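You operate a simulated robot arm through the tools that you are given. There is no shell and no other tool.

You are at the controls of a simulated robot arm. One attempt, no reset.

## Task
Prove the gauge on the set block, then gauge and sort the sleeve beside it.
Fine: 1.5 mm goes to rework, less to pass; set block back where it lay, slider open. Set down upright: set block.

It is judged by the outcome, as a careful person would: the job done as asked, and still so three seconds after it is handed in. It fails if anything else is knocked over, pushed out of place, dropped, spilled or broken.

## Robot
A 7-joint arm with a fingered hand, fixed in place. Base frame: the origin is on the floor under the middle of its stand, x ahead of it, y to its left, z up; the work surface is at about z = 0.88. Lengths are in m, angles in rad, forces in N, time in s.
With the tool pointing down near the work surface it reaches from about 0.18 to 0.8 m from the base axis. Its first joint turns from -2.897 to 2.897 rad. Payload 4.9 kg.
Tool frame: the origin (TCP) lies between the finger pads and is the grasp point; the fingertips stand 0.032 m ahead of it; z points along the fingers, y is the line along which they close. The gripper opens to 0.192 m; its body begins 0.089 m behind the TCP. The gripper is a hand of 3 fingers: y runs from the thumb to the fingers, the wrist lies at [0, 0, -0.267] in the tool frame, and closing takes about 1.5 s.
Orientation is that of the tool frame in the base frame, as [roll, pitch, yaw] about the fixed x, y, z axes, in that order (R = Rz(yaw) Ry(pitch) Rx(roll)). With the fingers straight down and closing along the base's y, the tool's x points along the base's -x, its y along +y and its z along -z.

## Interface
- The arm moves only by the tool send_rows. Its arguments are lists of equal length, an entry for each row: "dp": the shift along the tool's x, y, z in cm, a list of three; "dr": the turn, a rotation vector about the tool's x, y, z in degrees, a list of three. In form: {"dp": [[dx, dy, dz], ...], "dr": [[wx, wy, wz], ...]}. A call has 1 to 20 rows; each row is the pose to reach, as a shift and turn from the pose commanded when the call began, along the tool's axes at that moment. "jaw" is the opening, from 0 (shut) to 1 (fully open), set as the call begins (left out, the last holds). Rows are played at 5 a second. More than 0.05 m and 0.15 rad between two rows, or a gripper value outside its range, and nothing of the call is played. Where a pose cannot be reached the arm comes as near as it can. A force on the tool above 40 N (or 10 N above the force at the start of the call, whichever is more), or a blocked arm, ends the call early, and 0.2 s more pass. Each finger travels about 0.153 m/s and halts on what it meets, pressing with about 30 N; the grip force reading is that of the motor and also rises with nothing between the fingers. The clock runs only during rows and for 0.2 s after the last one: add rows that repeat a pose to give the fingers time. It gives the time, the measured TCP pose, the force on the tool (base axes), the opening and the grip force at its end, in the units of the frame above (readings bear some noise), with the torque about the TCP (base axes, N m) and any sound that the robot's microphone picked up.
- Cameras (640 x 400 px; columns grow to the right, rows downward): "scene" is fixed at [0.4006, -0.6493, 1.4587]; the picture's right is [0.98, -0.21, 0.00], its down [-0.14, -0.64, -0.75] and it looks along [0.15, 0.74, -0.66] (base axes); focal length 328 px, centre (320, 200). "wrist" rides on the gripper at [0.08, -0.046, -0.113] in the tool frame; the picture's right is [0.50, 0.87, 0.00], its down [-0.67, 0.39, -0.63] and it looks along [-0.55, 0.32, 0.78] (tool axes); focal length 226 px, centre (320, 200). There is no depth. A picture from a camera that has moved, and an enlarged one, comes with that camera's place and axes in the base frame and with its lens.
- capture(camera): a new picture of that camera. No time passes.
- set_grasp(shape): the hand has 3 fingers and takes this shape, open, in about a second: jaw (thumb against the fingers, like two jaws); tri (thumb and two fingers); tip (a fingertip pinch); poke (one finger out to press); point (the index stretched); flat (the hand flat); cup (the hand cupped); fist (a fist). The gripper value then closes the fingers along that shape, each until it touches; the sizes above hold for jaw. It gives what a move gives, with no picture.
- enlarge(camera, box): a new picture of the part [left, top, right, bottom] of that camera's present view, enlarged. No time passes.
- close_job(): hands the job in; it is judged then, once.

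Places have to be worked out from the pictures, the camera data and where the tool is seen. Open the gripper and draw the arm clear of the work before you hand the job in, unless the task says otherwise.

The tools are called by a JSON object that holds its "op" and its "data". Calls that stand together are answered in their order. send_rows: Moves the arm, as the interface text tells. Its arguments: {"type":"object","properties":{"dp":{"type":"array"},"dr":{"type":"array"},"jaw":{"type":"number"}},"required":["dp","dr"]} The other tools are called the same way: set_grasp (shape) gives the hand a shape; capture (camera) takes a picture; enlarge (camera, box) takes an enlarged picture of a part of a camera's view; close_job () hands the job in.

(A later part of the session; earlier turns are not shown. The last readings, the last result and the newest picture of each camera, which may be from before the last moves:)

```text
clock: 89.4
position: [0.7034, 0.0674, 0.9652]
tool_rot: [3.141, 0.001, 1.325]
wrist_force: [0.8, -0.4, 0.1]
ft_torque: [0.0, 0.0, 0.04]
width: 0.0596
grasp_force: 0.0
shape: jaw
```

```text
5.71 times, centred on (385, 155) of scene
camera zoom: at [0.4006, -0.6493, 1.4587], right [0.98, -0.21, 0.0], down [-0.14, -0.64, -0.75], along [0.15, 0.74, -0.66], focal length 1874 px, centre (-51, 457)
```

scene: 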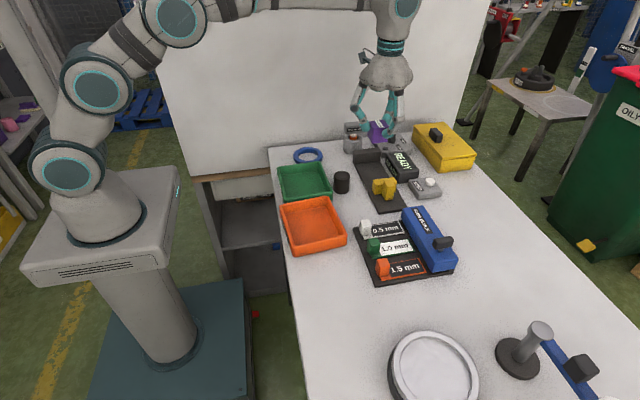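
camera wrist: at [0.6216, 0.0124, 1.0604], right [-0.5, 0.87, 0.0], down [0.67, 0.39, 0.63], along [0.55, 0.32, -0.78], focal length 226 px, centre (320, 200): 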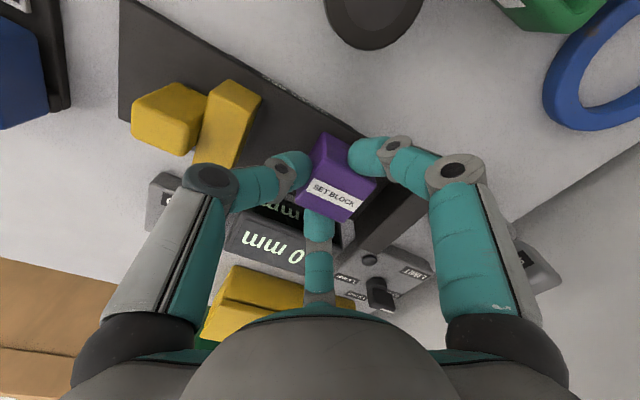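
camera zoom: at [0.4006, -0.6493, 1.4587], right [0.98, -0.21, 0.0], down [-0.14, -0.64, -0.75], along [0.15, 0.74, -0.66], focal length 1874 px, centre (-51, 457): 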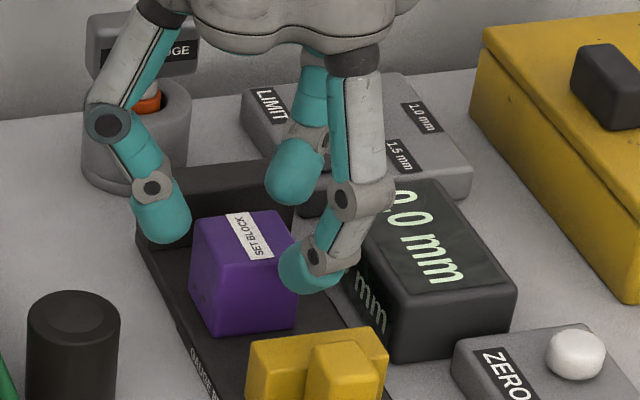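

I'll zoom on the block for a precise centring check before lowering further.

{"op": "enlarge", "data": {"camera": "wrist", "box": [280, 110, 370, 170]}}

```text
6.67 times, centred on (325, 140) of wrist
camera zoom: at [0.6773, 0.1566, 1.0787], right [0.96, 0.27, 0.0], down [0.21, -0.75, 0.63], along [0.17, -0.61, -0.78], focal length 1507 px, centre (287, 600)
```

zoom: 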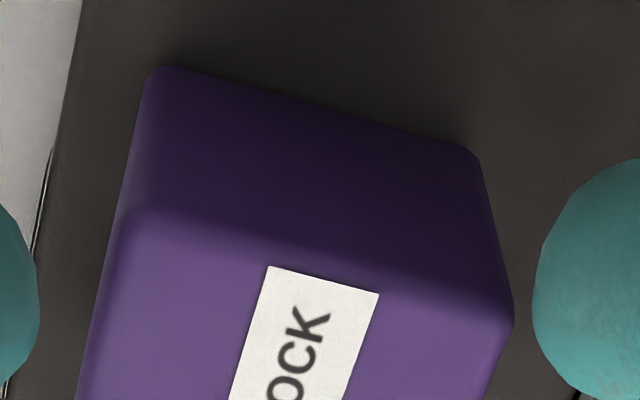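

Relative to the original grip, the hand needs 2.3 mm toward -y. Applying that and lowering to grip height.

{"op": "send_rows", "data": {"dp": [[-0.22, 0.06, 0.0], [-0.22, 0.06, 0.8], [-0.22, 0.06, 1.6], [-0.22, 0.06, 2.1], [-0.22, 0.06, 2.1]], "dr": [[0, 0, 0], [0, 0, 0], [0, 0, 0], [0, 0, 0], [0, 0, 0]]}}

{"op": "enlarge", "data": {"camera": "wrist", "box": [180, 60, 480, 260]}}

{"op": "enlarge", "data": {"camera": "scene", "box": [350, 120, 420, 190]}}

```text
clock: 90.6
position: [0.7041, 0.0667, 0.9452]
tool_rot: [-3.142, 0.001, 1.325]
wrist_force: [0.6, 0.9, -1.2]
ft_torque: [-0.03, -0.04, -0.02]
width: 0.0593
grasp_force: 0.0
shape: jaw
```

```text
2.00 times, centred on (330, 160) of wrist
camera zoom: at [0.6788, 0.1545, 1.0583], right [0.96, 0.27, 0.0], down [0.21, -0.75, 0.63], along [0.17, -0.61, -0.78], focal length 452 px, centre (300, 280)
```

zoom: 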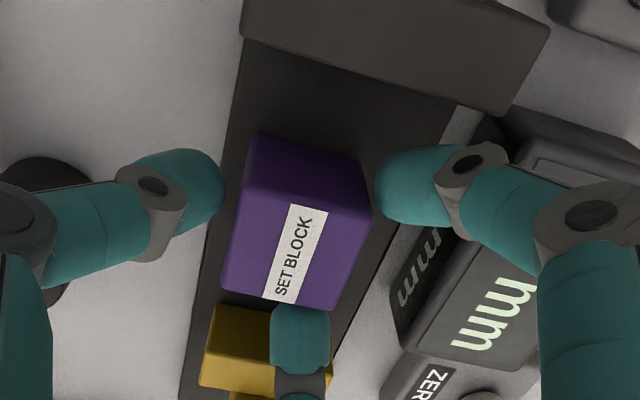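

```text
5.71 times, centred on (385, 155) of scene
camera zoom: at [0.4006, -0.6493, 1.4587], right [0.98, -0.21, 0.0], down [-0.14, -0.64, -0.75], along [0.15, 0.74, -0.66], focal length 1874 px, centre (-51, 457)
```

zoom: 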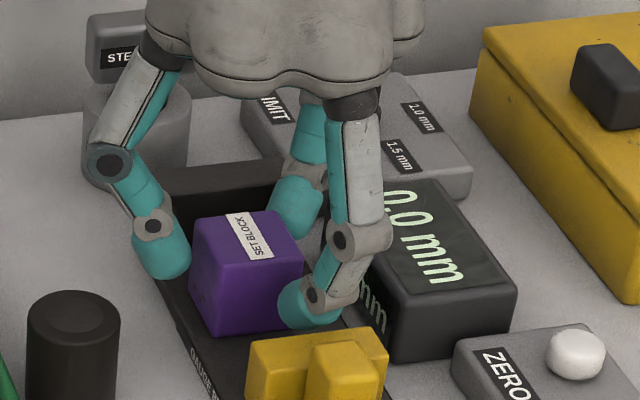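

The view matches the original pre-grip picture almost exactly. Closing on the block.

{"op": "send_rows", "data": {"dp": [[0, 0, 0], [0, 0, 0], [0, 0, 0]], "dr": [[0, 0, 0], [0, 0, 0], [0, 0, 0]], "jaw": 0.265}}

{"op": "send_rows", "data": {"dp": [[0, 0, 0], [0, 0, 0], [0, 0, 0], [0, 0, 0], [0, 0, 0], [0, 0, 0]], "dr": [[0, 0, 0], [0, 0, 0], [0, 0, 0], [0, 0, 0], [0, 0, 0], [0, 0, 0]], "jaw": 0.0}}

{"op": "enlarge", "data": {"camera": "wrist", "box": [180, 60, 480, 260]}}

```text
clock: 91.4
position: [0.7042, 0.0668, 0.9446]
tool_rot: [-3.141, 0.0, 1.324]
wrist_force: [0.7, 0.6, 0.0]
ft_torque: [0.01, 0.0, -0.02]
width: 0.0518
grasp_force: 0.1
shape: jaw
```

```text
clock: 92.8
position: [0.7053, 0.0648, 0.9448]
tool_rot: [3.141, -0.002, 1.323]
wrist_force: [0.1, -0.4, -0.3]
ft_torque: [-0.01, 0.04, 0.03]
width: 0.0438
grasp_force: 29.6
shape: jaw
```

```text
2.00 times, centred on (330, 160) of wrist
camera zoom: at [0.6788, 0.1545, 1.0583], right [0.96, 0.27, 0.0], down [0.21, -0.75, 0.63], along [0.17, -0.61, -0.78], focal length 452 px, centre (300, 280)
```

zoom: 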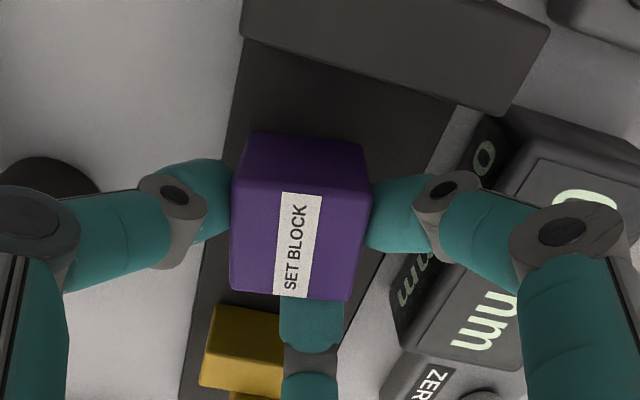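

The block pivoted a little in the grip this time. I'll measure its rotation relative to the hand so it can be compensated when setting it down.

{"op": "enlarge", "data": {"camera": "wrist", "box": [280, 120, 380, 215]}}

{"op": "enlarge", "data": {"camera": "scene", "box": [360, 140, 410, 180]}}

```text
4.21 times, centred on (330, 168) of wrist
camera zoom: at [0.6788, 0.1545, 1.0583], right [0.96, 0.27, 0.0], down [0.21, -0.75, 0.63], along [0.17, -0.61, -0.78], focal length 952 px, centre (278, 337)
```

zoom: 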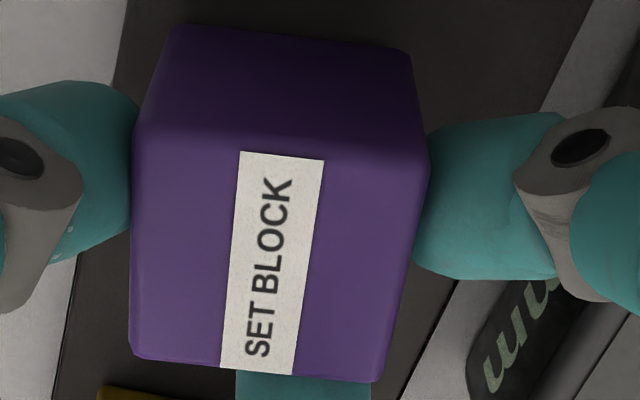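

```text
10.00 times, centred on (385, 160) of scene
camera zoom: at [0.4006, -0.6493, 1.4587], right [0.98, -0.21, 0.0], down [-0.14, -0.64, -0.75], along [0.15, 0.74, -0.66], focal length 3279 px, centre (-330, 600)
```

zoom: 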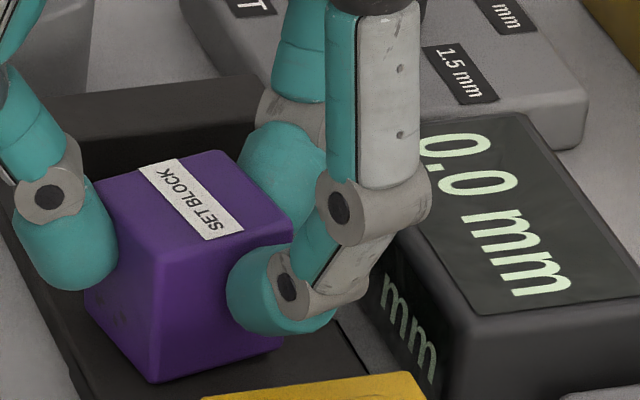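

The block is turned +8.5° in the hand, with its centre at TCP + (-0.0023, +0.0022); I'll compensate by setting it down with yaw -112.6°. Lifting now.

{"op": "send_rows", "data": {"dp": [[0, 0, -0.5], [0, 0, -1.5], [0, 0, -3.0], [0, 0, -5.5], [0, 0, -8.5], [0, 0, -11.5], [0, 0, -11.5]], "dr": [[0, 0, 0], [0, 0, 0], [0, 0, 0], [0, 0, 0], [0, 0, 0], [0, 0, 0], [0, 0, 0]]}}

{"op": "enlarge", "data": {"camera": "wrist", "box": [280, 120, 380, 215]}}

{"op": "enlarge", "data": {"camera": "scene", "box": [340, 90, 440, 200]}}

```text
clock: 94.4
position: [0.7028, 0.0671, 1.0578]
tool_rot: [3.141, -0.001, 1.324]
wrist_force: [-0.1, -1.1, -3.3]
ft_torque: [-0.03, -0.05, 0.02]
width: 0.0436
grasp_force: 29.8
shape: jaw
```

```text
4.21 times, centred on (330, 168) of wrist
camera zoom: at [0.6776, 0.1556, 1.1725], right [0.96, 0.27, 0.0], down [0.21, -0.75, 0.63], along [0.17, -0.61, -0.78], focal length 952 px, centre (278, 337)
```

zoom: 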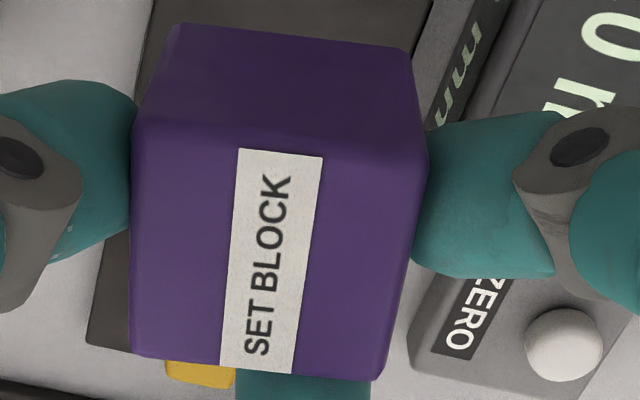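

```text
3.64 times, centred on (390, 145) of scene
camera zoom: at [0.4006, -0.6493, 1.4587], right [0.98, -0.21, 0.0], down [-0.14, -0.64, -0.75], along [0.15, 0.74, -0.66], focal length 1192 px, centre (66, 400)
```

zoom: 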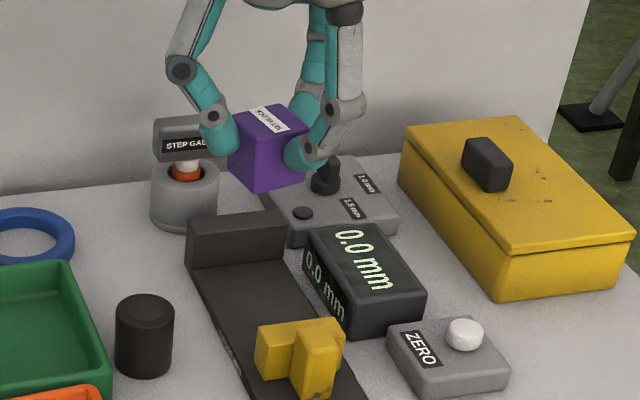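

The block is firmly held. Carrying it back over its home spot while turning the hand back (two stages).

{"op": "send_rows", "data": {"dp": [[0.31, -0.86, 0], [0.61, -1.72, 0], [0.92, -2.58, 0], [1.23, -3.44, 0], [1.53, -4.3, 0], [1.84, -5.16, 0], [2.15, -6.01, 0], [2.45, -6.87, 0], [2.76, -7.73, 0], [3.07, -8.59, 0], [3.37, -9.45, 0], [3.68, -10.31, 0], [3.68, -10.31, 0]], "dr": [[0, 0, -7.5], [0, 0, -15], [0, 0, -22.5], [0, 0, -30], [0, 0, -37.5], [0, 0, -45], [0, 0, -52.5], [0, 0, -60], [0, 0, -67.5], [0, 0, -75], [0, 0, -82.5], [0, 0, -90], [0, 0, -90]]}}

{"op": "send_rows", "data": {"dp": [[0, 0, 0], [0, 0, 0], [0, 0, 0], [0, 0, 0], [0, 0, 0], [0, 0, 0], [0, 0, 0], [0, 0, 0], [0, 0, 0], [0, 0, 0], [0, 0, 0], [0, 0, 0]], "dr": [[0, 0, -7.41], [0, 0, -14.82], [0, 0, -22.23], [0, 0, -29.64], [0, 0, -37.05], [0, 0, -44.46], [0, 0, -51.87], [0, 0, -59.28], [0, 0, -66.69], [0, 0, -74.1], [0, 0, -81.5], [0, 0, -81.5]]}}

{"op": "enlarge", "data": {"camera": "wrist", "box": [180, 60, 480, 260]}}

{"op": "capture", "data": {"camera": "scene"}}

```text
clock: 97.2
position: [0.6127, 0.1276, 1.0602]
tool_rot: [3.141, 0.0, 2.898]
wrist_force: [-0.7, -1.6, -3.6]
ft_torque: [0.02, 0.0, 0.0]
width: 0.0436
grasp_force: 30.0
shape: jaw
```

```text
clock: 99.8
position: [0.6143, 0.127, 1.0602]
tool_rot: [3.141, 0.0, -1.963]
wrist_force: [-0.2, 0.7, -3.4]
ft_torque: [-0.04, -0.01, -0.01]
width: 0.0436
grasp_force: 30.0
shape: jaw
```

```text
2.00 times, centred on (330, 160) of wrist
camera zoom: at [0.6259, 0.0359, 1.1732], right [-0.99, -0.13, 0.0], down [-0.1, 0.77, 0.63], along [-0.08, 0.63, -0.78], focal length 452 px, centre (300, 280)
```

zoom: 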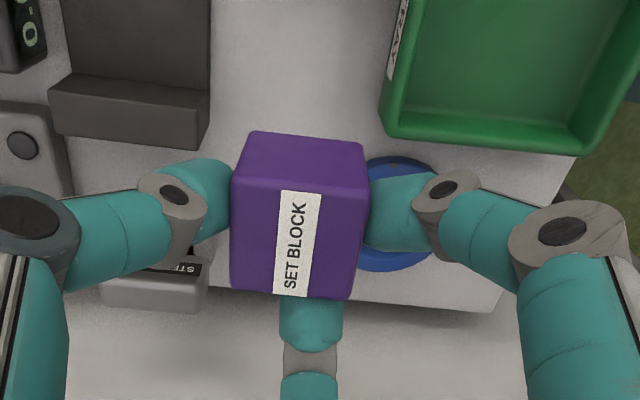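

```text
taken
```

scene: 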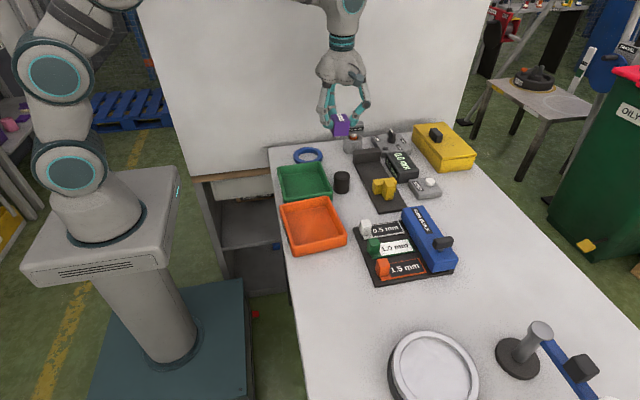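

TCP at (0.614, 0.127), yaw -112.5°, block squared to the bench again. Descending to about 1.4 cm above the table at home, then I'll compare with the original scene picture.

{"op": "send_rows", "data": {"dp": [[0, 0.25, 2.0], [0, 0.25, 4.5], [0, 0.25, 7.0], [0, 0.25, 9.0], [0, 0.25, 10.5], [0, 0.25, 11.0], [0, 0.25, 11.0]], "dr": [[0, 0, 0], [0, 0, 0], [0, 0, 0], [0, 0, 0], [0, 0, 0], [0, 0, 0], [0, 0, 0]]}}

{"op": "enlarge", "data": {"camera": "scene", "box": [320, 145, 400, 195]}}

{"op": "enlarge", "data": {"camera": "wrist", "box": [180, 40, 480, 260]}}

```text
clock: 101.4
position: [0.6112, 0.1286, 0.9489]
tool_rot: [3.14, 0.0, -1.964]
wrist_force: [0.2, 0.1, -2.7]
ft_torque: [0.04, 0.01, 0.01]
width: 0.0436
grasp_force: 29.8
shape: jaw
```

```text
8.00 times, centred on (360, 170) of scene
camera zoom: at [0.4006, -0.6493, 1.4587], right [0.98, -0.21, 0.0], down [-0.14, -0.64, -0.75], along [0.15, 0.74, -0.66], focal length 2623 px, centre (0, 440)
```

zoom: 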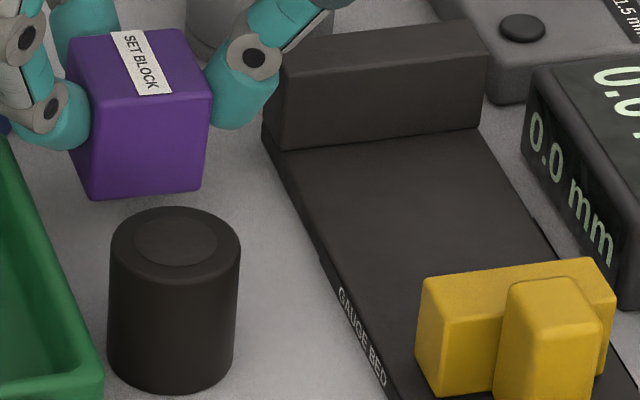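

```text
1.82 times, centred on (330, 150) of wrist
camera zoom: at [0.6225, 0.0367, 1.0627], right [-0.99, -0.13, 0.0], down [-0.1, 0.77, 0.63], along [-0.08, 0.63, -0.78], focal length 411 px, centre (302, 291)
```

zoom: 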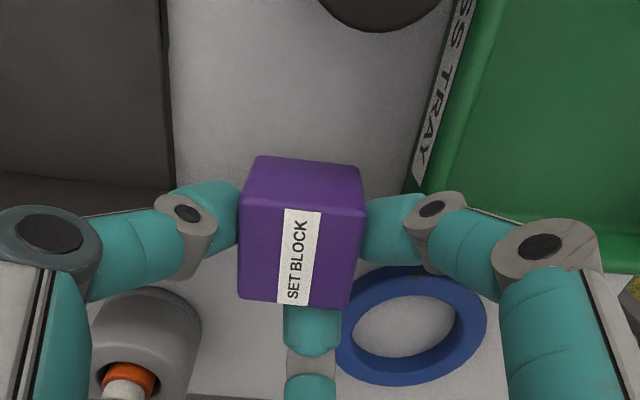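

The block is square to the bench and within a few millimetres of home. I'll shift about (-1.5, -2.2) mm and lower to about 4 mm above the table, then compare again.

{"op": "send_rows", "data": {"dp": [[0.26, 0.05, 0.0], [0.26, 0.05, 0.5], [0.26, 0.05, 1.0], [0.26, 0.05, 1.0]], "dr": [[0, 0, 0], [0, 0, 0], [0, 0, 0], [0, 0, 0]]}}

{"op": "enlarge", "data": {"camera": "scene", "box": [320, 145, 400, 195]}}

{"op": "enlarge", "data": {"camera": "wrist", "box": [180, 40, 480, 260]}}

```text
clock: 102.4
position: [0.6104, 0.1276, 0.9391]
tool_rot: [-3.141, -0.001, -1.965]
wrist_force: [-0.1, 0.0, -3.9]
ft_torque: [0.05, -0.03, 0.01]
width: 0.0437
grasp_force: 30.2
shape: jaw
```

```text
8.00 times, centred on (360, 170) of scene
camera zoom: at [0.4006, -0.6493, 1.4587], right [0.98, -0.21, 0.0], down [-0.14, -0.64, -0.75], along [0.15, 0.74, -0.66], focal length 2623 px, centre (0, 440)
```

zoom: 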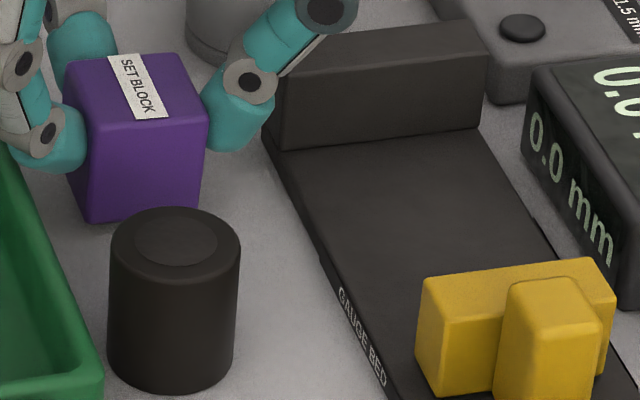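

```text
1.82 times, centred on (330, 150) of wrist
camera zoom: at [0.6213, 0.0356, 1.0533], right [-0.99, -0.13, 0.0], down [-0.1, 0.77, 0.63], along [-0.08, 0.63, -0.78], focal length 411 px, centre (302, 291)
```

zoom: 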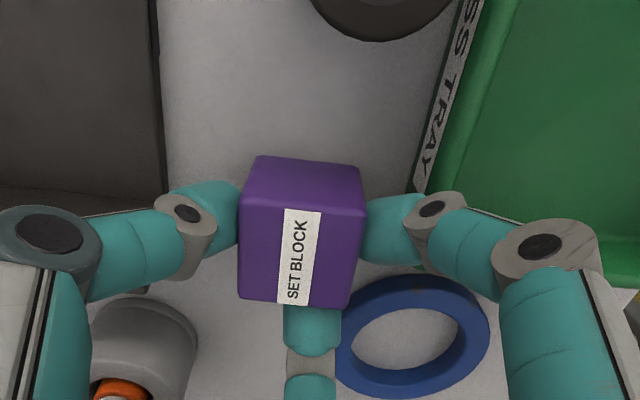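

Now within about 1 mm of the original pixel positions. Lowering the last 4 mm gently until contact.

{"op": "send_rows", "data": {"dp": [[0.02, 0.06, 0.15], [0.02, 0.06, 0.25], [0.02, 0.06, 0.25]], "dr": [[0, 0, 0], [0, 0, 0], [0, 0, 0]]}}

{"op": "send_rows", "data": {"dp": [[0, 0, 0.1], [0, 0, 0.1]], "dr": [[0, 0, 0], [0, 0, 0]]}}

{"op": "send_rows", "data": {"dp": [[0, 0, 0.1], [0, 0, 0.1]], "dr": [[0, 0, 0], [0, 0, 0]]}}

```text
clock: 103.2
position: [0.609, 0.1264, 0.9362]
tool_rot: [-3.141, -0.001, -1.964]
wrist_force: [0.0, -0.4, -3.1]
ft_torque: [0.05, 0.03, 0.0]
width: 0.0435
grasp_force: 30.0
shape: jaw
```

```text
clock: 103.8
position: [0.6098, 0.1263, 0.9353]
tool_rot: [3.141, 0.0, -1.965]
wrist_force: [-0.6, 0.2, -2.9]
ft_torque: [0.04, -0.03, 0.0]
width: 0.0436
grasp_force: 30.1
shape: jaw
```

```text
clock: 104.4
position: [0.6085, 0.1269, 0.9346]
tool_rot: [-3.141, 0.0, -1.964]
wrist_force: [0.2, 0.7, 0.1]
ft_torque: [-0.03, -0.02, 0.03]
width: 0.0439
grasp_force: 30.4
shape: jaw
```

The block has touched down (force back to about 0). Checking its position against the original before letting go.

{"op": "enlarge", "data": {"camera": "scene", "box": [320, 145, 400, 195]}}

{"op": "enlarge", "data": {"camera": "wrist", "box": [180, 40, 480, 260]}}

```text
8.00 times, centred on (360, 170) of scene
camera zoom: at [0.4006, -0.6493, 1.4587], right [0.98, -0.21, 0.0], down [-0.14, -0.64, -0.75], along [0.15, 0.74, -0.66], focal length 2623 px, centre (0, 440)
```

zoom: 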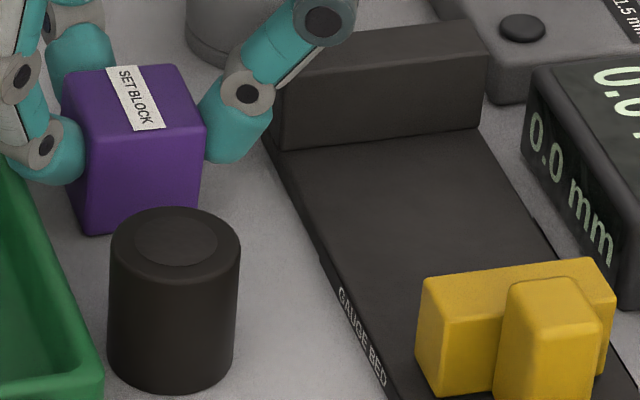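

```text
1.82 times, centred on (330, 150) of wrist
camera zoom: at [0.6207, 0.0355, 1.0485], right [-0.99, -0.13, 0.0], down [-0.1, 0.77, 0.63], along [-0.08, 0.63, -0.78], focal length 411 px, centre (302, 291)
```

zoom: 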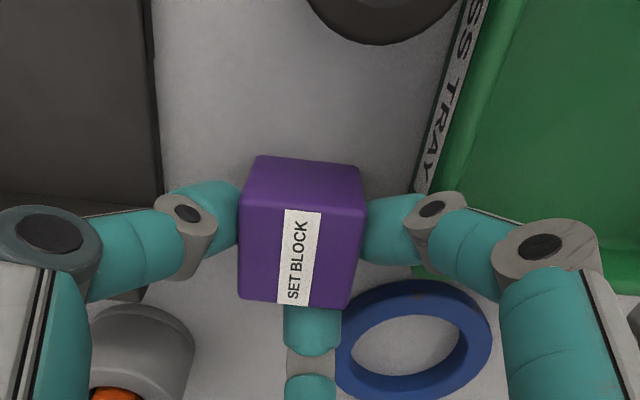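

The block coincides with its original position to within about a millimetre and is square. Releasing gently and rising.

{"op": "send_rows", "data": {"dp": [[0, 0, 0], [0, 0, 0], [0, 0, 0]], "dr": [[0, 0, 0], [0, 0, 0], [0, 0, 0]], "jaw": 0.26}}

{"op": "send_rows", "data": {"dp": [[0, 0, 0], [0, 0, 0], [0, 0, 0]], "dr": [[0, 0, 0], [0, 0, 0], [0, 0, 0]], "jaw": 0.31}}

{"op": "send_rows", "data": {"dp": [[0, 0, -0.8], [0, 0, -2.0], [0, 0, -4.5], [0, 0, -7.5], [0, 0, -11.0], [0, 0, -11.0]], "dr": [[0, 0, 0], [0, 0, 0], [0, 0, 0], [0, 0, 0], [0, 0, 0], [0, 0, 0]]}}

{"op": "enlarge", "data": {"camera": "scene", "box": [320, 145, 400, 195]}}

{"op": "enlarge", "data": {"camera": "wrist", "box": [200, 0, 520, 220]}}

```text
clock: 105.2
position: [0.6096, 0.1272, 0.9342]
tool_rot: [3.14, 0.0, -1.965]
wrist_force: [0.1, 1.4, 1.0]
ft_torque: [0.0, 0.02, -0.03]
width: 0.0501
grasp_force: 0.0
shape: jaw
```

```text
clock: 106.0
position: [0.6094, 0.1266, 0.9357]
tool_rot: [-3.141, 0.0, -1.966]
wrist_force: [0.8, 0.7, 1.7]
ft_torque: [-0.05, 0.07, -0.01]
width: 0.0588
grasp_force: 0.0
shape: jaw
```

```text
clock: 107.4
position: [0.6088, 0.1273, 1.0454]
tool_rot: [-3.141, 0.0, -1.966]
wrist_force: [-0.4, -0.3, 0.4]
ft_torque: [0.01, 0.02, 0.01]
width: 0.0595
grasp_force: 0.1
shape: jaw
```

```text
8.00 times, centred on (360, 170) of scene
camera zoom: at [0.4006, -0.6493, 1.4587], right [0.98, -0.21, 0.0], down [-0.14, -0.64, -0.75], along [0.15, 0.74, -0.66], focal length 2623 px, centre (0, 440)
```

zoom: 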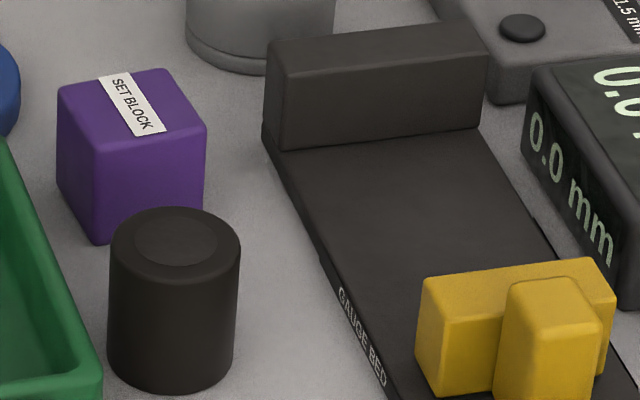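

```text
1.82 times, centred on (360, 110) of wrist
camera zoom: at [0.6201, 0.0363, 1.1583], right [-0.99, -0.13, 0.0], down [-0.1, 0.77, 0.63], along [-0.08, 0.63, -0.78], focal length 411 px, centre (247, 364)
```

zoom: 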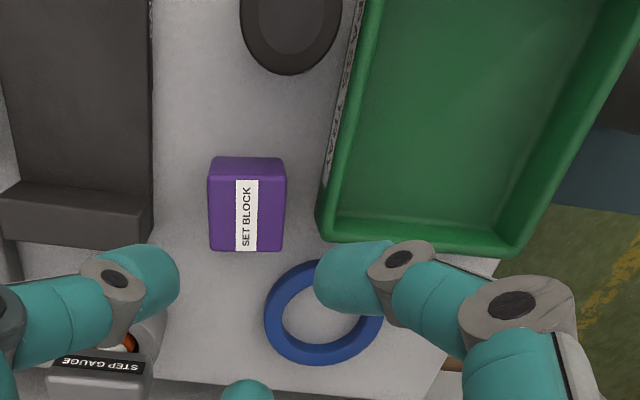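

The block is home and upright, having turned a few degrees as the fingers let go (centre within about 4 mm). Next the sleeve: moving above it at about (0.604, 0.030) and squaring the hand.

{"op": "send_rows", "data": {"dp": [[2.3, -0.86, 0], [4.61, -1.72, 0], [6.9, -2.58, 0], [9.22, -3.44, 0], [9.22, -3.44, 0]], "dr": [[0, 0, -6], [0, 0, -12], [0, 0, -18], [0, 0, -22.5], [0, 0, -22.5]], "jaw": 0.365}}

{"op": "enlarge", "data": {"camera": "wrist", "box": [180, 40, 480, 260]}}

{"op": "capture", "data": {"camera": "scene"}}

```text
clock: 108.6
position: [0.6072, 0.0285, 1.0453]
tool_rot: [-3.142, -0.002, -1.57]
wrist_force: [-0.3, 0.1, -0.3]
ft_torque: [0.01, -0.01, 0.01]
width: 0.0696
grasp_force: 0.1
shape: jaw
```

```text
1.82 times, centred on (330, 150) of wrist
camera zoom: at [0.653, -0.0508, 1.1597], right [-0.87, -0.5, 0.0], down [-0.39, 0.67, 0.63], along [-0.32, 0.55, -0.78], focal length 411 px, centre (302, 291)
```

zoom: 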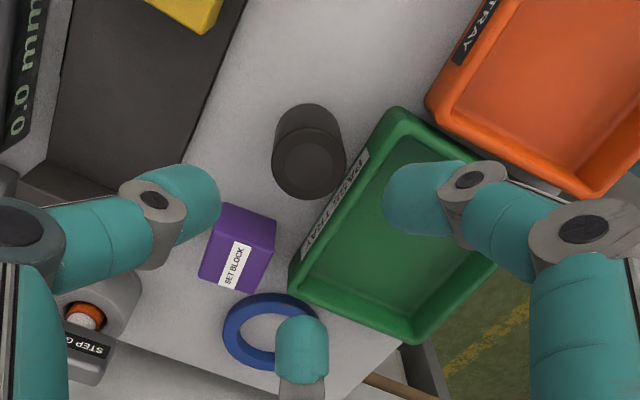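

```text
taken
```

scene: 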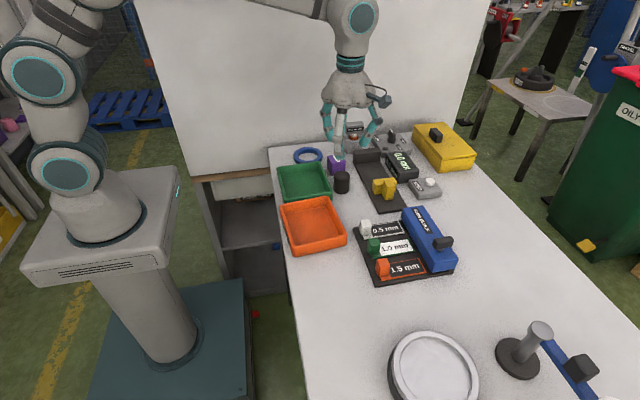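

The sleeve re-measures at (0.603, 0.029). Shifting 3 mm and descending to just above it.

{"op": "send_rows", "data": {"dp": [[0, 0.3, 2.5], [0, 0.3, 5.0], [0, 0.3, 7.0], [0, 0.3, 8.0], [0, 0.3, 8.0]], "dr": [[0, 0, 0], [0, 0, 0], [0, 0, 0], [0, 0, 0], [0, 0, 0]]}}

{"op": "enlarge", "data": {"camera": "wrist", "box": [180, 40, 480, 260]}}

{"op": "enlarge", "data": {"camera": "scene", "box": [300, 120, 390, 200]}}

```text
clock: 109.8
position: [0.6011, 0.0279, 0.9662]
tool_rot: [3.14, 0.0, -1.573]
wrist_force: [-0.4, 0.4, 0.2]
ft_torque: [0.0, -0.02, -0.02]
width: 0.0697
grasp_force: 0.1
shape: jaw
```

```text
1.82 times, centred on (330, 150) of wrist
camera zoom: at [0.6466, -0.0505, 1.0799], right [-0.87, -0.5, 0.0], down [-0.39, 0.67, 0.63], along [-0.31, 0.55, -0.78], focal length 411 px, centre (302, 291)
```

zoom: 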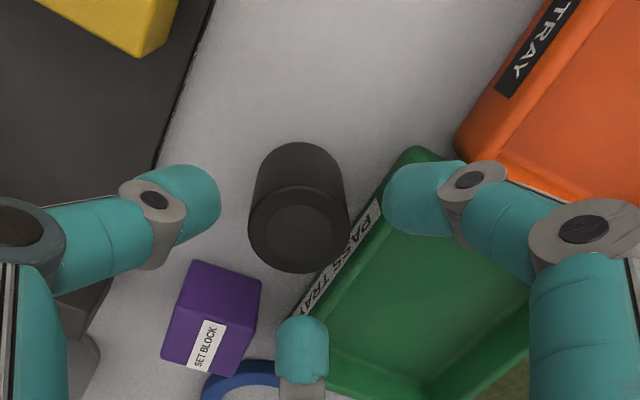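

```text
5.00 times, centred on (345, 160) of scene
camera zoom: at [0.4006, -0.6493, 1.4587], right [0.98, -0.21, 0.0], down [-0.14, -0.64, -0.75], along [0.15, 0.74, -0.66], focal length 1640 px, centre (195, 400)
```

zoom: 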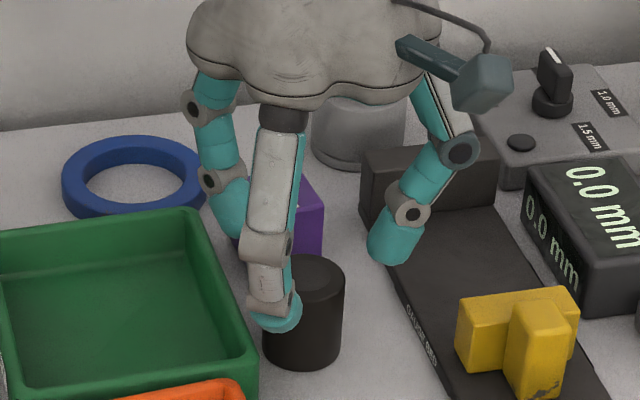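

Correcting 3 mm in x and lowering to grip height with the fingertips about 2 cm below the sleeve's top.

{"op": "send_rows", "data": {"dp": [[0, -0.3, 0.0], [0, -0.3, 0.8], [0, -0.3, 1.6], [0, -0.3, 2.3], [0, -0.3, 2.3]], "dr": [[0, 0, 0], [0, 0, 0], [0, 0, 0], [0, 0, 0], [0, 0, 0]]}}

{"op": "enlarge", "data": {"camera": "wrist", "box": [180, 40, 480, 260]}}

{"op": "enlarge", "data": {"camera": "scene", "box": [300, 130, 390, 200]}}

```text
clock: 111.0
position: [0.6059, 0.0274, 0.9432]
tool_rot: [3.141, 0.001, -1.572]
wrist_force: [-0.6, -0.4, -1.0]
ft_torque: [-0.01, 0.0, 0.03]
width: 0.0701
grasp_force: 0.0
shape: jaw
```

```text
1.82 times, centred on (330, 150) of wrist
camera zoom: at [0.6512, -0.0521, 1.0558], right [-0.87, -0.5, 0.0], down [-0.39, 0.67, 0.63], along [-0.32, 0.55, -0.78], focal length 411 px, centre (302, 291)
```

zoom: 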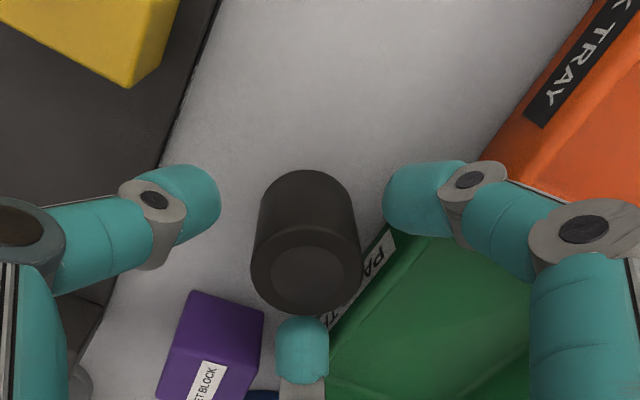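

```text
5.71 times, centred on (345, 165) of scene
camera zoom: at [0.4006, -0.6493, 1.4587], right [0.98, -0.21, 0.0], down [-0.14, -0.64, -0.75], along [0.15, 0.74, -0.66], focal length 1874 px, centre (177, 400)
```

zoom: 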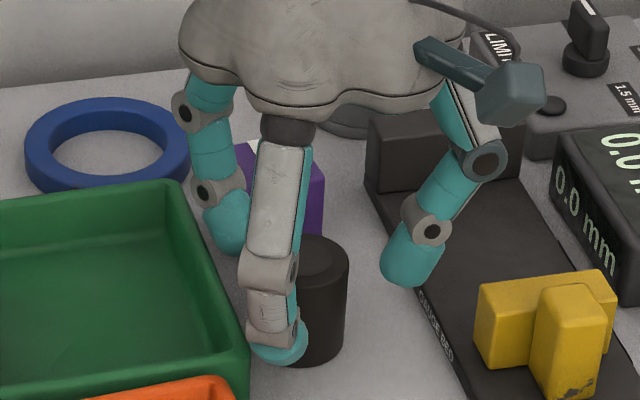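

Well centred with no contact. Closing on the sleeve in stages.

{"op": "send_rows", "data": {"dp": [[0, 0, 0], [0, 0, 0], [0, 0, 0]], "dr": [[0, 0, 0], [0, 0, 0], [0, 0, 0]], "jaw": 0.27}}

{"op": "send_rows", "data": {"dp": [[0, 0, 0], [0, 0, 0], [0, 0, 0], [0, 0, 0], [0, 0, 0], [0, 0, 0]], "dr": [[0, 0, 0], [0, 0, 0], [0, 0, 0], [0, 0, 0], [0, 0, 0], [0, 0, 0]], "jaw": 0.0}}

{"op": "enlarge", "data": {"camera": "wrist", "box": [180, 40, 480, 260]}}

{"op": "send_rows", "data": {"dp": [[0, 0, -0.5], [0, 0, -1.5], [0, 0, -2.5], [0, 0, -2.5]], "dr": [[0, 0, 0], [0, 0, 0], [0, 0, 0], [0, 0, 0]]}}

{"op": "enlarge", "data": {"camera": "scene", "box": [300, 120, 390, 200]}}

```text
clock: 111.8
position: [0.6051, 0.0277, 0.9415]
tool_rot: [-3.141, 0.0, -1.573]
wrist_force: [0.2, 0.7, 0.3]
ft_torque: [-0.03, -0.01, 0.0]
width: 0.0521
grasp_force: 0.0
shape: jaw
```

```text
clock: 113.2
position: [0.606, 0.0283, 0.9409]
tool_rot: [3.141, -0.001, -1.573]
wrist_force: [0.0, -0.9, -0.1]
ft_torque: [0.02, 0.0, -0.02]
width: 0.0346
grasp_force: 30.2
shape: jaw
```

```text
1.82 times, centred on (330, 150) of wrist
camera zoom: at [0.6512, -0.052, 1.0557], right [-0.87, -0.5, 0.0], down [-0.39, 0.67, 0.63], along [-0.32, 0.55, -0.78], focal length 411 px, centre (302, 291)
```

zoom: 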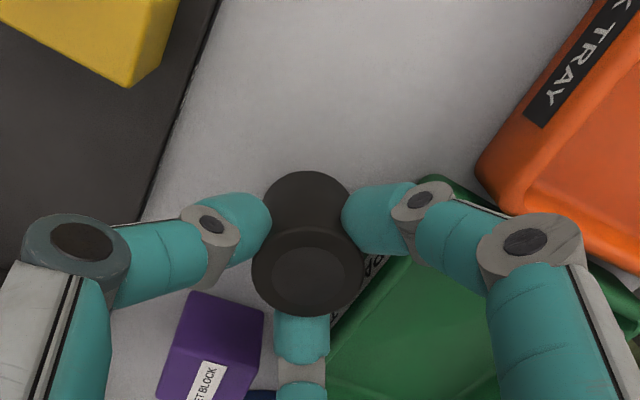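

```text
clock: 114.2
position: [0.6066, 0.0271, 0.9665]
tool_rot: [-3.142, 0.0, -1.571]
wrist_force: [-0.4, -0.3, -3.1]
ft_torque: [0.0, -0.02, 0.02]
width: 0.0347
grasp_force: 30.1
shape: jaw
```

```text
5.00 times, centred on (345, 160) of scene
camera zoom: at [0.4006, -0.6493, 1.4587], right [0.98, -0.21, 0.0], down [-0.14, -0.64, -0.75], along [0.15, 0.74, -0.66], focal length 1640 px, centre (195, 400)
```

zoom: 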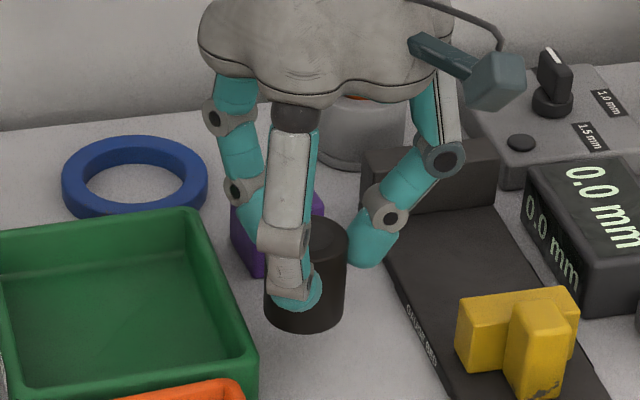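

The sleeve is lifted securely (about 3 N). Lifting higher and carrying it over the middle of the gauge bed.

{"op": "send_rows", "data": {"dp": [[0, 0, -2.5], [0, 0, -5.0], [0, 0, -8.0], [-0.92, -2.72, -8.0], [-1.84, -5.44, -8.0], [-2.75, -8.15, -8.0], [-3.67, -10.87, -8.0], [-3.67, -10.87, -8.0]], "dr": [[0, 0, 0], [0, 0, 0], [0, 0, 0], [0, 0, 0], [0, 0, 0], [0, 0, 0], [0, 0, 0], [0, 0, 0]]}}

{"op": "enlarge", "data": {"camera": "wrist", "box": [180, 20, 480, 240]}}

{"op": "enlarge", "data": {"camera": "scene", "box": [320, 90, 440, 210]}}

```text
clock: 116.0
position: [0.7149, 0.0661, 1.0481]
tool_rot: [-3.14, -0.001, -1.574]
wrist_force: [0.4, -0.1, -3.4]
ft_torque: [-0.02, -0.02, 0.01]
width: 0.0344
grasp_force: 29.9
shape: jaw
```

```text
1.82 times, centred on (330, 130) of wrist
camera zoom: at [0.7615, -0.0136, 1.1616], right [-0.87, -0.5, 0.0], down [-0.39, 0.67, 0.63], along [-0.32, 0.55, -0.78], focal length 411 px, centre (302, 327)
```

zoom: 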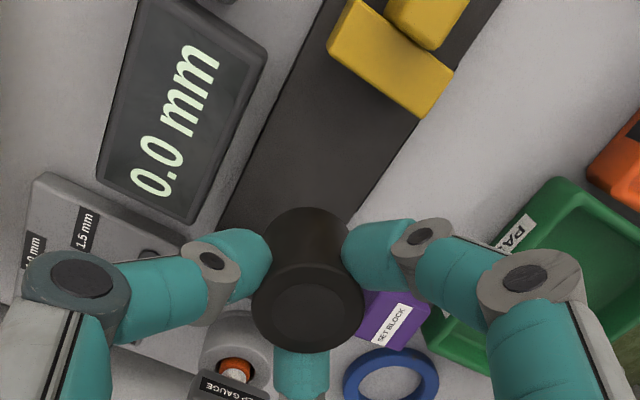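

```text
3.33 times, centred on (380, 150) of scene
camera zoom: at [0.4006, -0.6493, 1.4587], right [0.98, -0.21, 0.0], down [-0.14, -0.64, -0.75], along [0.15, 0.74, -0.66], focal length 1093 px, centre (120, 367)
```

zoom: 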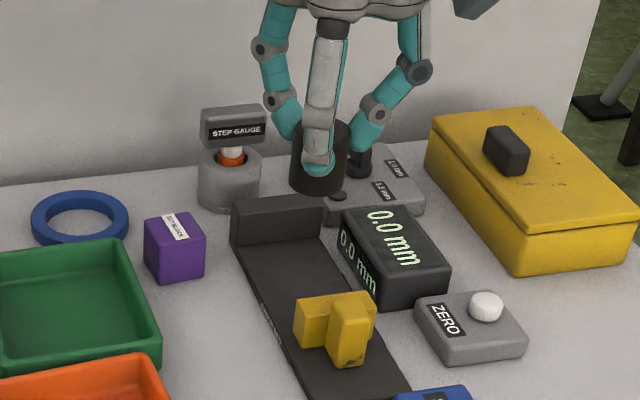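

The sleeve is over the bed at about (0.713, 0.068). I'll shift 5 mm toward -x so the thumb clears the display, and lower to about 1.4 cm above seating.

{"op": "send_rows", "data": {"dp": [[0.1, 0.5, 2.5], [0.1, 0.5, 5.0], [0.1, 0.5, 7.0], [0.1, 0.5, 8.4], [0.1, 0.5, 8.4]], "dr": [[0, 0, 0], [0, 0, 0], [0, 0, 0], [0, 0, 0], [0, 0, 0]]}}

{"op": "enlarge", "data": {"camera": "scene", "box": [345, 120, 425, 190]}}

{"op": "enlarge", "data": {"camera": "wrist", "box": [180, 20, 480, 240]}}

```text
clock: 117.2
position: [0.7114, 0.0636, 0.9638]
tool_rot: [3.141, 0.002, -1.572]
wrist_force: [-0.7, 0.0, -2.8]
ft_torque: [-0.05, -0.01, -0.01]
width: 0.0343
grasp_force: 30.3
shape: jaw
```

```text
5.71 times, centred on (385, 155) of scene
camera zoom: at [0.4006, -0.6493, 1.4587], right [0.98, -0.21, 0.0], down [-0.14, -0.64, -0.75], along [0.15, 0.74, -0.66], focal length 1874 px, centre (-51, 457)
```

zoom: 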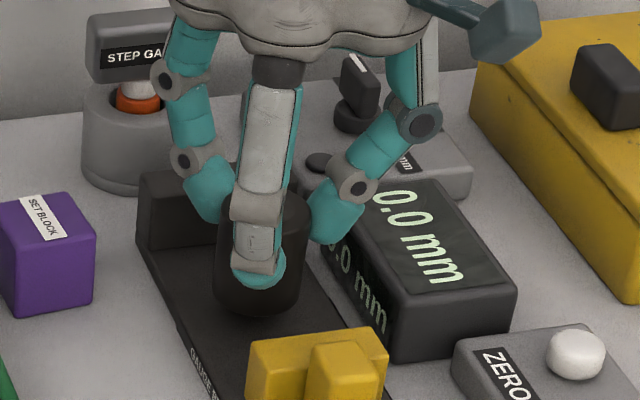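

```text
1.82 times, centred on (330, 130) of wrist
camera zoom: at [0.7563, -0.0158, 1.0771], right [-0.87, -0.5, 0.0], down [-0.39, 0.67, 0.63], along [-0.31, 0.55, -0.78], focal length 411 px, centre (302, 327)
```

zoom: 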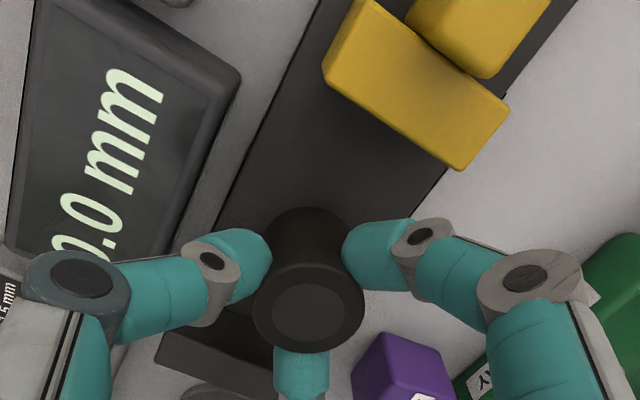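

Clear on all sides. Lowering slowly to the bed, with contact checks at the end.

{"op": "send_rows", "data": {"dp": [[0, 0, 0.5], [0, 0, 1.0], [0, 0, 1.1], [0, 0, 1.1]], "dr": [[0, 0, 0], [0, 0, 0], [0, 0, 0], [0, 0, 0]]}}

{"op": "send_rows", "data": {"dp": [[0, 0, 0.1], [0, 0, 0.1]], "dr": [[0, 0, 0], [0, 0, 0]]}}

{"op": "send_rows", "data": {"dp": [[0, 0, 0.1], [0, 0, 0.1]], "dr": [[0, 0, 0], [0, 0, 0]]}}

```text
clock: 118.2
position: [0.7088, 0.0633, 0.9526]
tool_rot: [-3.141, 0.002, -1.573]
wrist_force: [0.4, 0.9, -1.8]
ft_torque: [0.02, 0.0, 0.03]
width: 0.0344
grasp_force: 29.8
shape: jaw
```

```text
clock: 118.8
position: [0.71, 0.0631, 0.9514]
tool_rot: [3.141, -0.001, -1.573]
wrist_force: [-0.6, -1.0, -0.6]
ft_torque: [0.02, 0.0, -0.01]
width: 0.0347
grasp_force: 30.0
shape: jaw
```

```text
clock: 119.4
position: [0.7091, 0.0643, 0.951]
tool_rot: [-3.14, 0.0, -1.572]
wrist_force: [0.1, -2.5, 4.7]
ft_torque: [0.0, 0.03, 0.0]
width: 0.0345
grasp_force: 29.6
shape: jaw
```

Seated (+4.7 N). Because the thumb is near the display, I'll open only about 3 mm per finger, then rise straight up.

{"op": "send_rows", "data": {"dp": [[0, 0, -0.1], [0, 0, -0.1], [0, 0, -0.1], [0, 0, -0.1]], "dr": [[0, 0, 0], [0, 0, 0], [0, 0, 0], [0, 0, 0]], "jaw": 0.215}}

{"op": "enlarge", "data": {"camera": "wrist", "box": [180, 20, 480, 240]}}

{"op": "enlarge", "data": {"camera": "scene", "box": [345, 120, 425, 190]}}

```text
clock: 120.4
position: [0.7112, 0.0642, 0.9509]
tool_rot: [-3.142, -0.001, -1.572]
wrist_force: [-0.1, 1.3, 0.4]
ft_torque: [0.02, 0.04, -0.04]
width: 0.0416
grasp_force: 0.1
shape: jaw
```

```text
1.82 times, centred on (330, 130) of wrist
camera zoom: at [0.7555, -0.0152, 1.0642], right [-0.87, -0.5, 0.0], down [-0.39, 0.67, 0.63], along [-0.32, 0.55, -0.78], focal length 411 px, centre (302, 327)
```

zoom: 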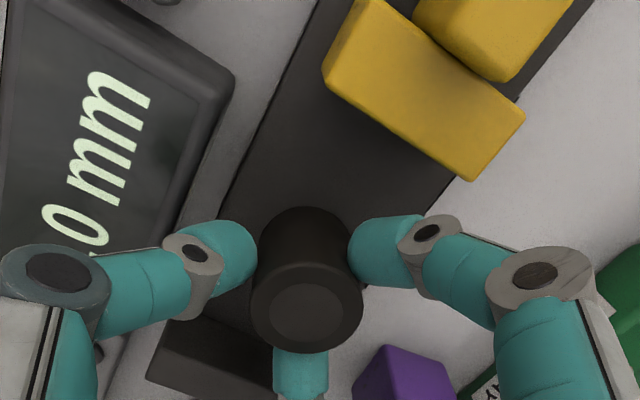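

```text
5.71 times, centred on (385, 155) of scene
camera zoom: at [0.4006, -0.6493, 1.4587], right [0.98, -0.21, 0.0], down [-0.14, -0.64, -0.75], along [0.15, 0.74, -0.66], focal length 1874 px, centre (-51, 457)
```

zoom: 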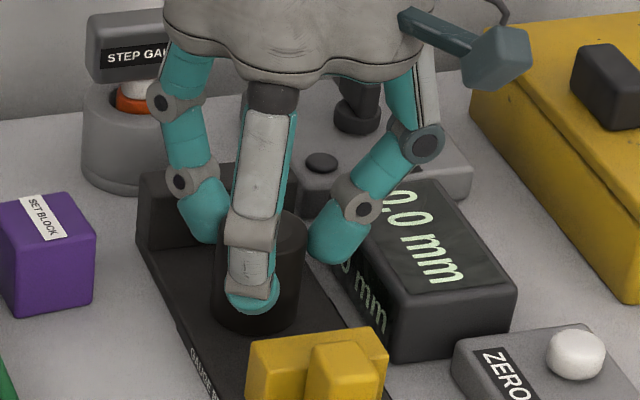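

Fingers are free of the sleeve. Rising straight up.

{"op": "send_rows", "data": {"dp": [[0, 0, -0.7], [0, 0, -1.5], [0, 0, -2.5], [0, 0, -4.0], [0, 0, -7.0], [0, 0, -10.5], [0, 0, -10.5]], "dr": [[0, 0, 0], [0, 0, 0], [0, 0, 0], [0, 0, 0], [0, 0, 0], [0, 0, 0], [0, 0, 0]]}}

{"op": "set_grasp", "data": {"shape": "poke"}}

{"op": "enlarge", "data": {"camera": "scene", "box": [340, 120, 440, 210]}}

{"op": "capture", "data": {"camera": "wrist"}}

```text
clock: 122.0
position: [0.7124, 0.0633, 1.0545]
tool_rot: [3.141, 0.0, -1.572]
wrist_force: [0.0, -0.9, -0.1]
ft_torque: [0.02, 0.02, 0.02]
width: 0.0411
grasp_force: 0.1
shape: jaw
```

```text
clock: 122.9
position: [0.7111, 0.0629, 1.0548]
tool_rot: [-3.141, 0.001, -1.573]
wrist_force: [-0.3, 0.4, -0.5]
ft_torque: [0.01, -0.01, 0.01]
width: 0.0
grasp_force: 0.0
shape: poke
```

```text
4.44 times, centred on (390, 165) of scene
camera zoom: at [0.4006, -0.6493, 1.4587], right [0.98, -0.21, 0.0], down [-0.14, -0.64, -0.75], along [0.15, 0.74, -0.66], focal length 1457 px, centre (9, 356)
```

zoom: 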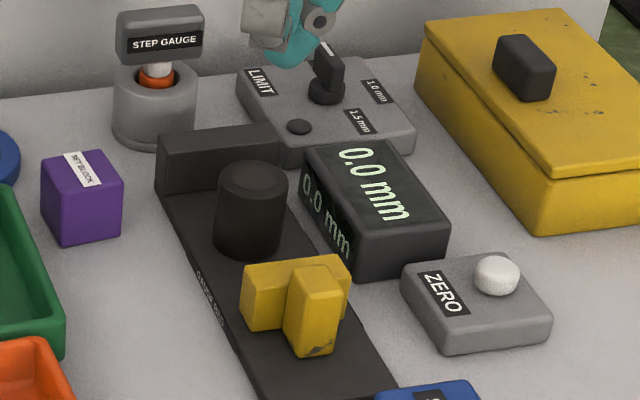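

```text
taken
camera wrist: at [0.7574, -0.0165, 1.168], right [-0.87, -0.5, 0.0], down [-0.39, 0.67, 0.63], along [-0.32, 0.55, -0.78], focal length 226 px, centre (320, 200)
```

wrist: 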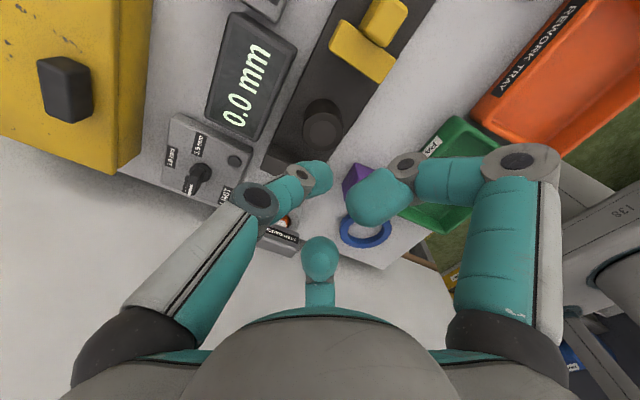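

The sleeve stands upright on the bed. I'll swing the poke finger round to the proven yaw (+90°) and move behind the slider handle at height.

{"op": "send_rows", "data": {"dp": [[1.24, 0.02, 0], [2.48, 0.04, 0], [3.71, 0.06, 0], [4.95, 0.08, 0], [6.19, 0.1, 0], [7.43, 0.12, 0], [8.66, 0.14, 0], [9.9, 0.16, 0], [11.14, 0.18, 0], [12.38, 0.2, 0], [13.61, 0.22, 0], [14.85, 0.24, 0], [14.85, 0.24, 0]], "dr": [[0, 0, 7.5], [0, 0, 15], [0, 0, 22.5], [0, 0, 30], [0, 0, 37.5], [0, 0, 45], [0, 0, 52.5], [0, 0, 60], [0, 0, 67.5], [0, 0, 75], [0, 0, 82.5], [0, 0, 90], [0, 0, 90]]}}

{"op": "send_rows", "data": {"dp": [[0, 0, 0], [0, 0, 0], [0, 0, 0], [0, 0, 0], [0, 0, 0], [0, 0, 0], [0, 0, 0], [0, 0, 0], [0, 0, 0], [0, 0, 0], [0, 0, 0], [0, 0, 0], [0, 0, 0]], "dr": [[0, 0, 7.5], [0, 0, 15], [0, 0, 22.5], [0, 0, 30], [0, 0, 37.5], [0, 0, 45], [0, 0, 52.5], [0, 0, 60], [0, 0, 67.5], [0, 0, 75], [0, 0, 82.5], [0, 0, 90], [0, 0, 90]]}}

{"op": "capture", "data": {"camera": "wrist"}}

{"op": "enlarge", "data": {"camera": "scene", "box": [340, 120, 440, 210]}}

```text
clock: 125.7
position: [0.7055, -0.0846, 1.0574]
tool_rot: [3.14, -0.001, 3.139]
wrist_force: [-0.7, -0.1, -0.7]
ft_torque: [0.0, 0.02, 0.01]
width: 0.0001
grasp_force: 0.1
shape: poke
```

```text
clock: 128.5
position: [0.7065, -0.0858, 1.0562]
tool_rot: [3.141, 0.0, 1.566]
wrist_force: [-0.3, 0.4, 0.4]
ft_torque: [-0.02, 0.02, 0.0]
width: 0.0
grasp_force: 0.0
shape: poke
```

```text
taken
camera wrist: at [0.661, -0.0052, 1.17], right [0.87, 0.5, 0.0], down [0.39, -0.67, 0.63], along [0.31, -0.55, -0.78], focal length 226 px, centre (320, 200)
```

wrist: 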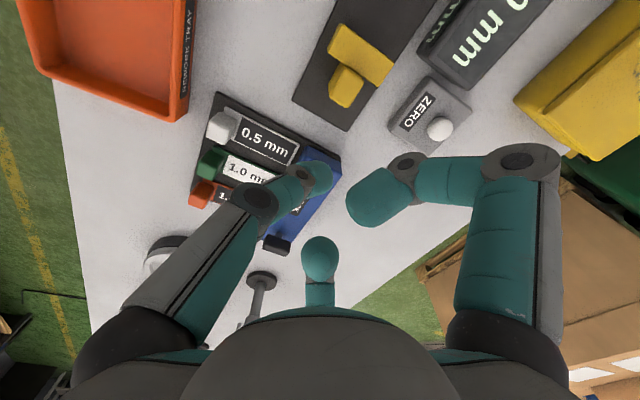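

```text
4.44 times, centred on (390, 165) of scene
camera zoom: at [0.4006, -0.6493, 1.4587], right [0.98, -0.21, 0.0], down [-0.14, -0.64, -0.75], along [0.15, 0.74, -0.66], focal length 1457 px, centre (9, 356)
```

zoom: 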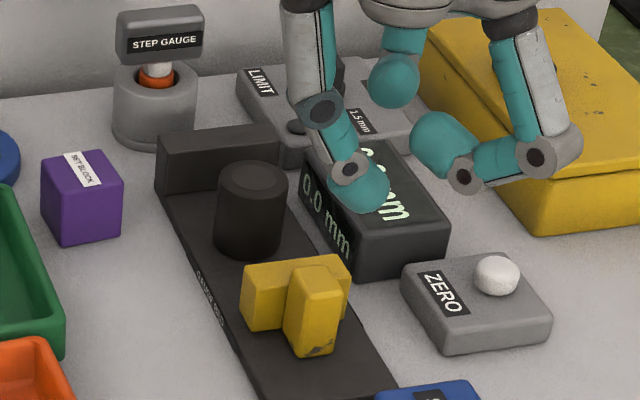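

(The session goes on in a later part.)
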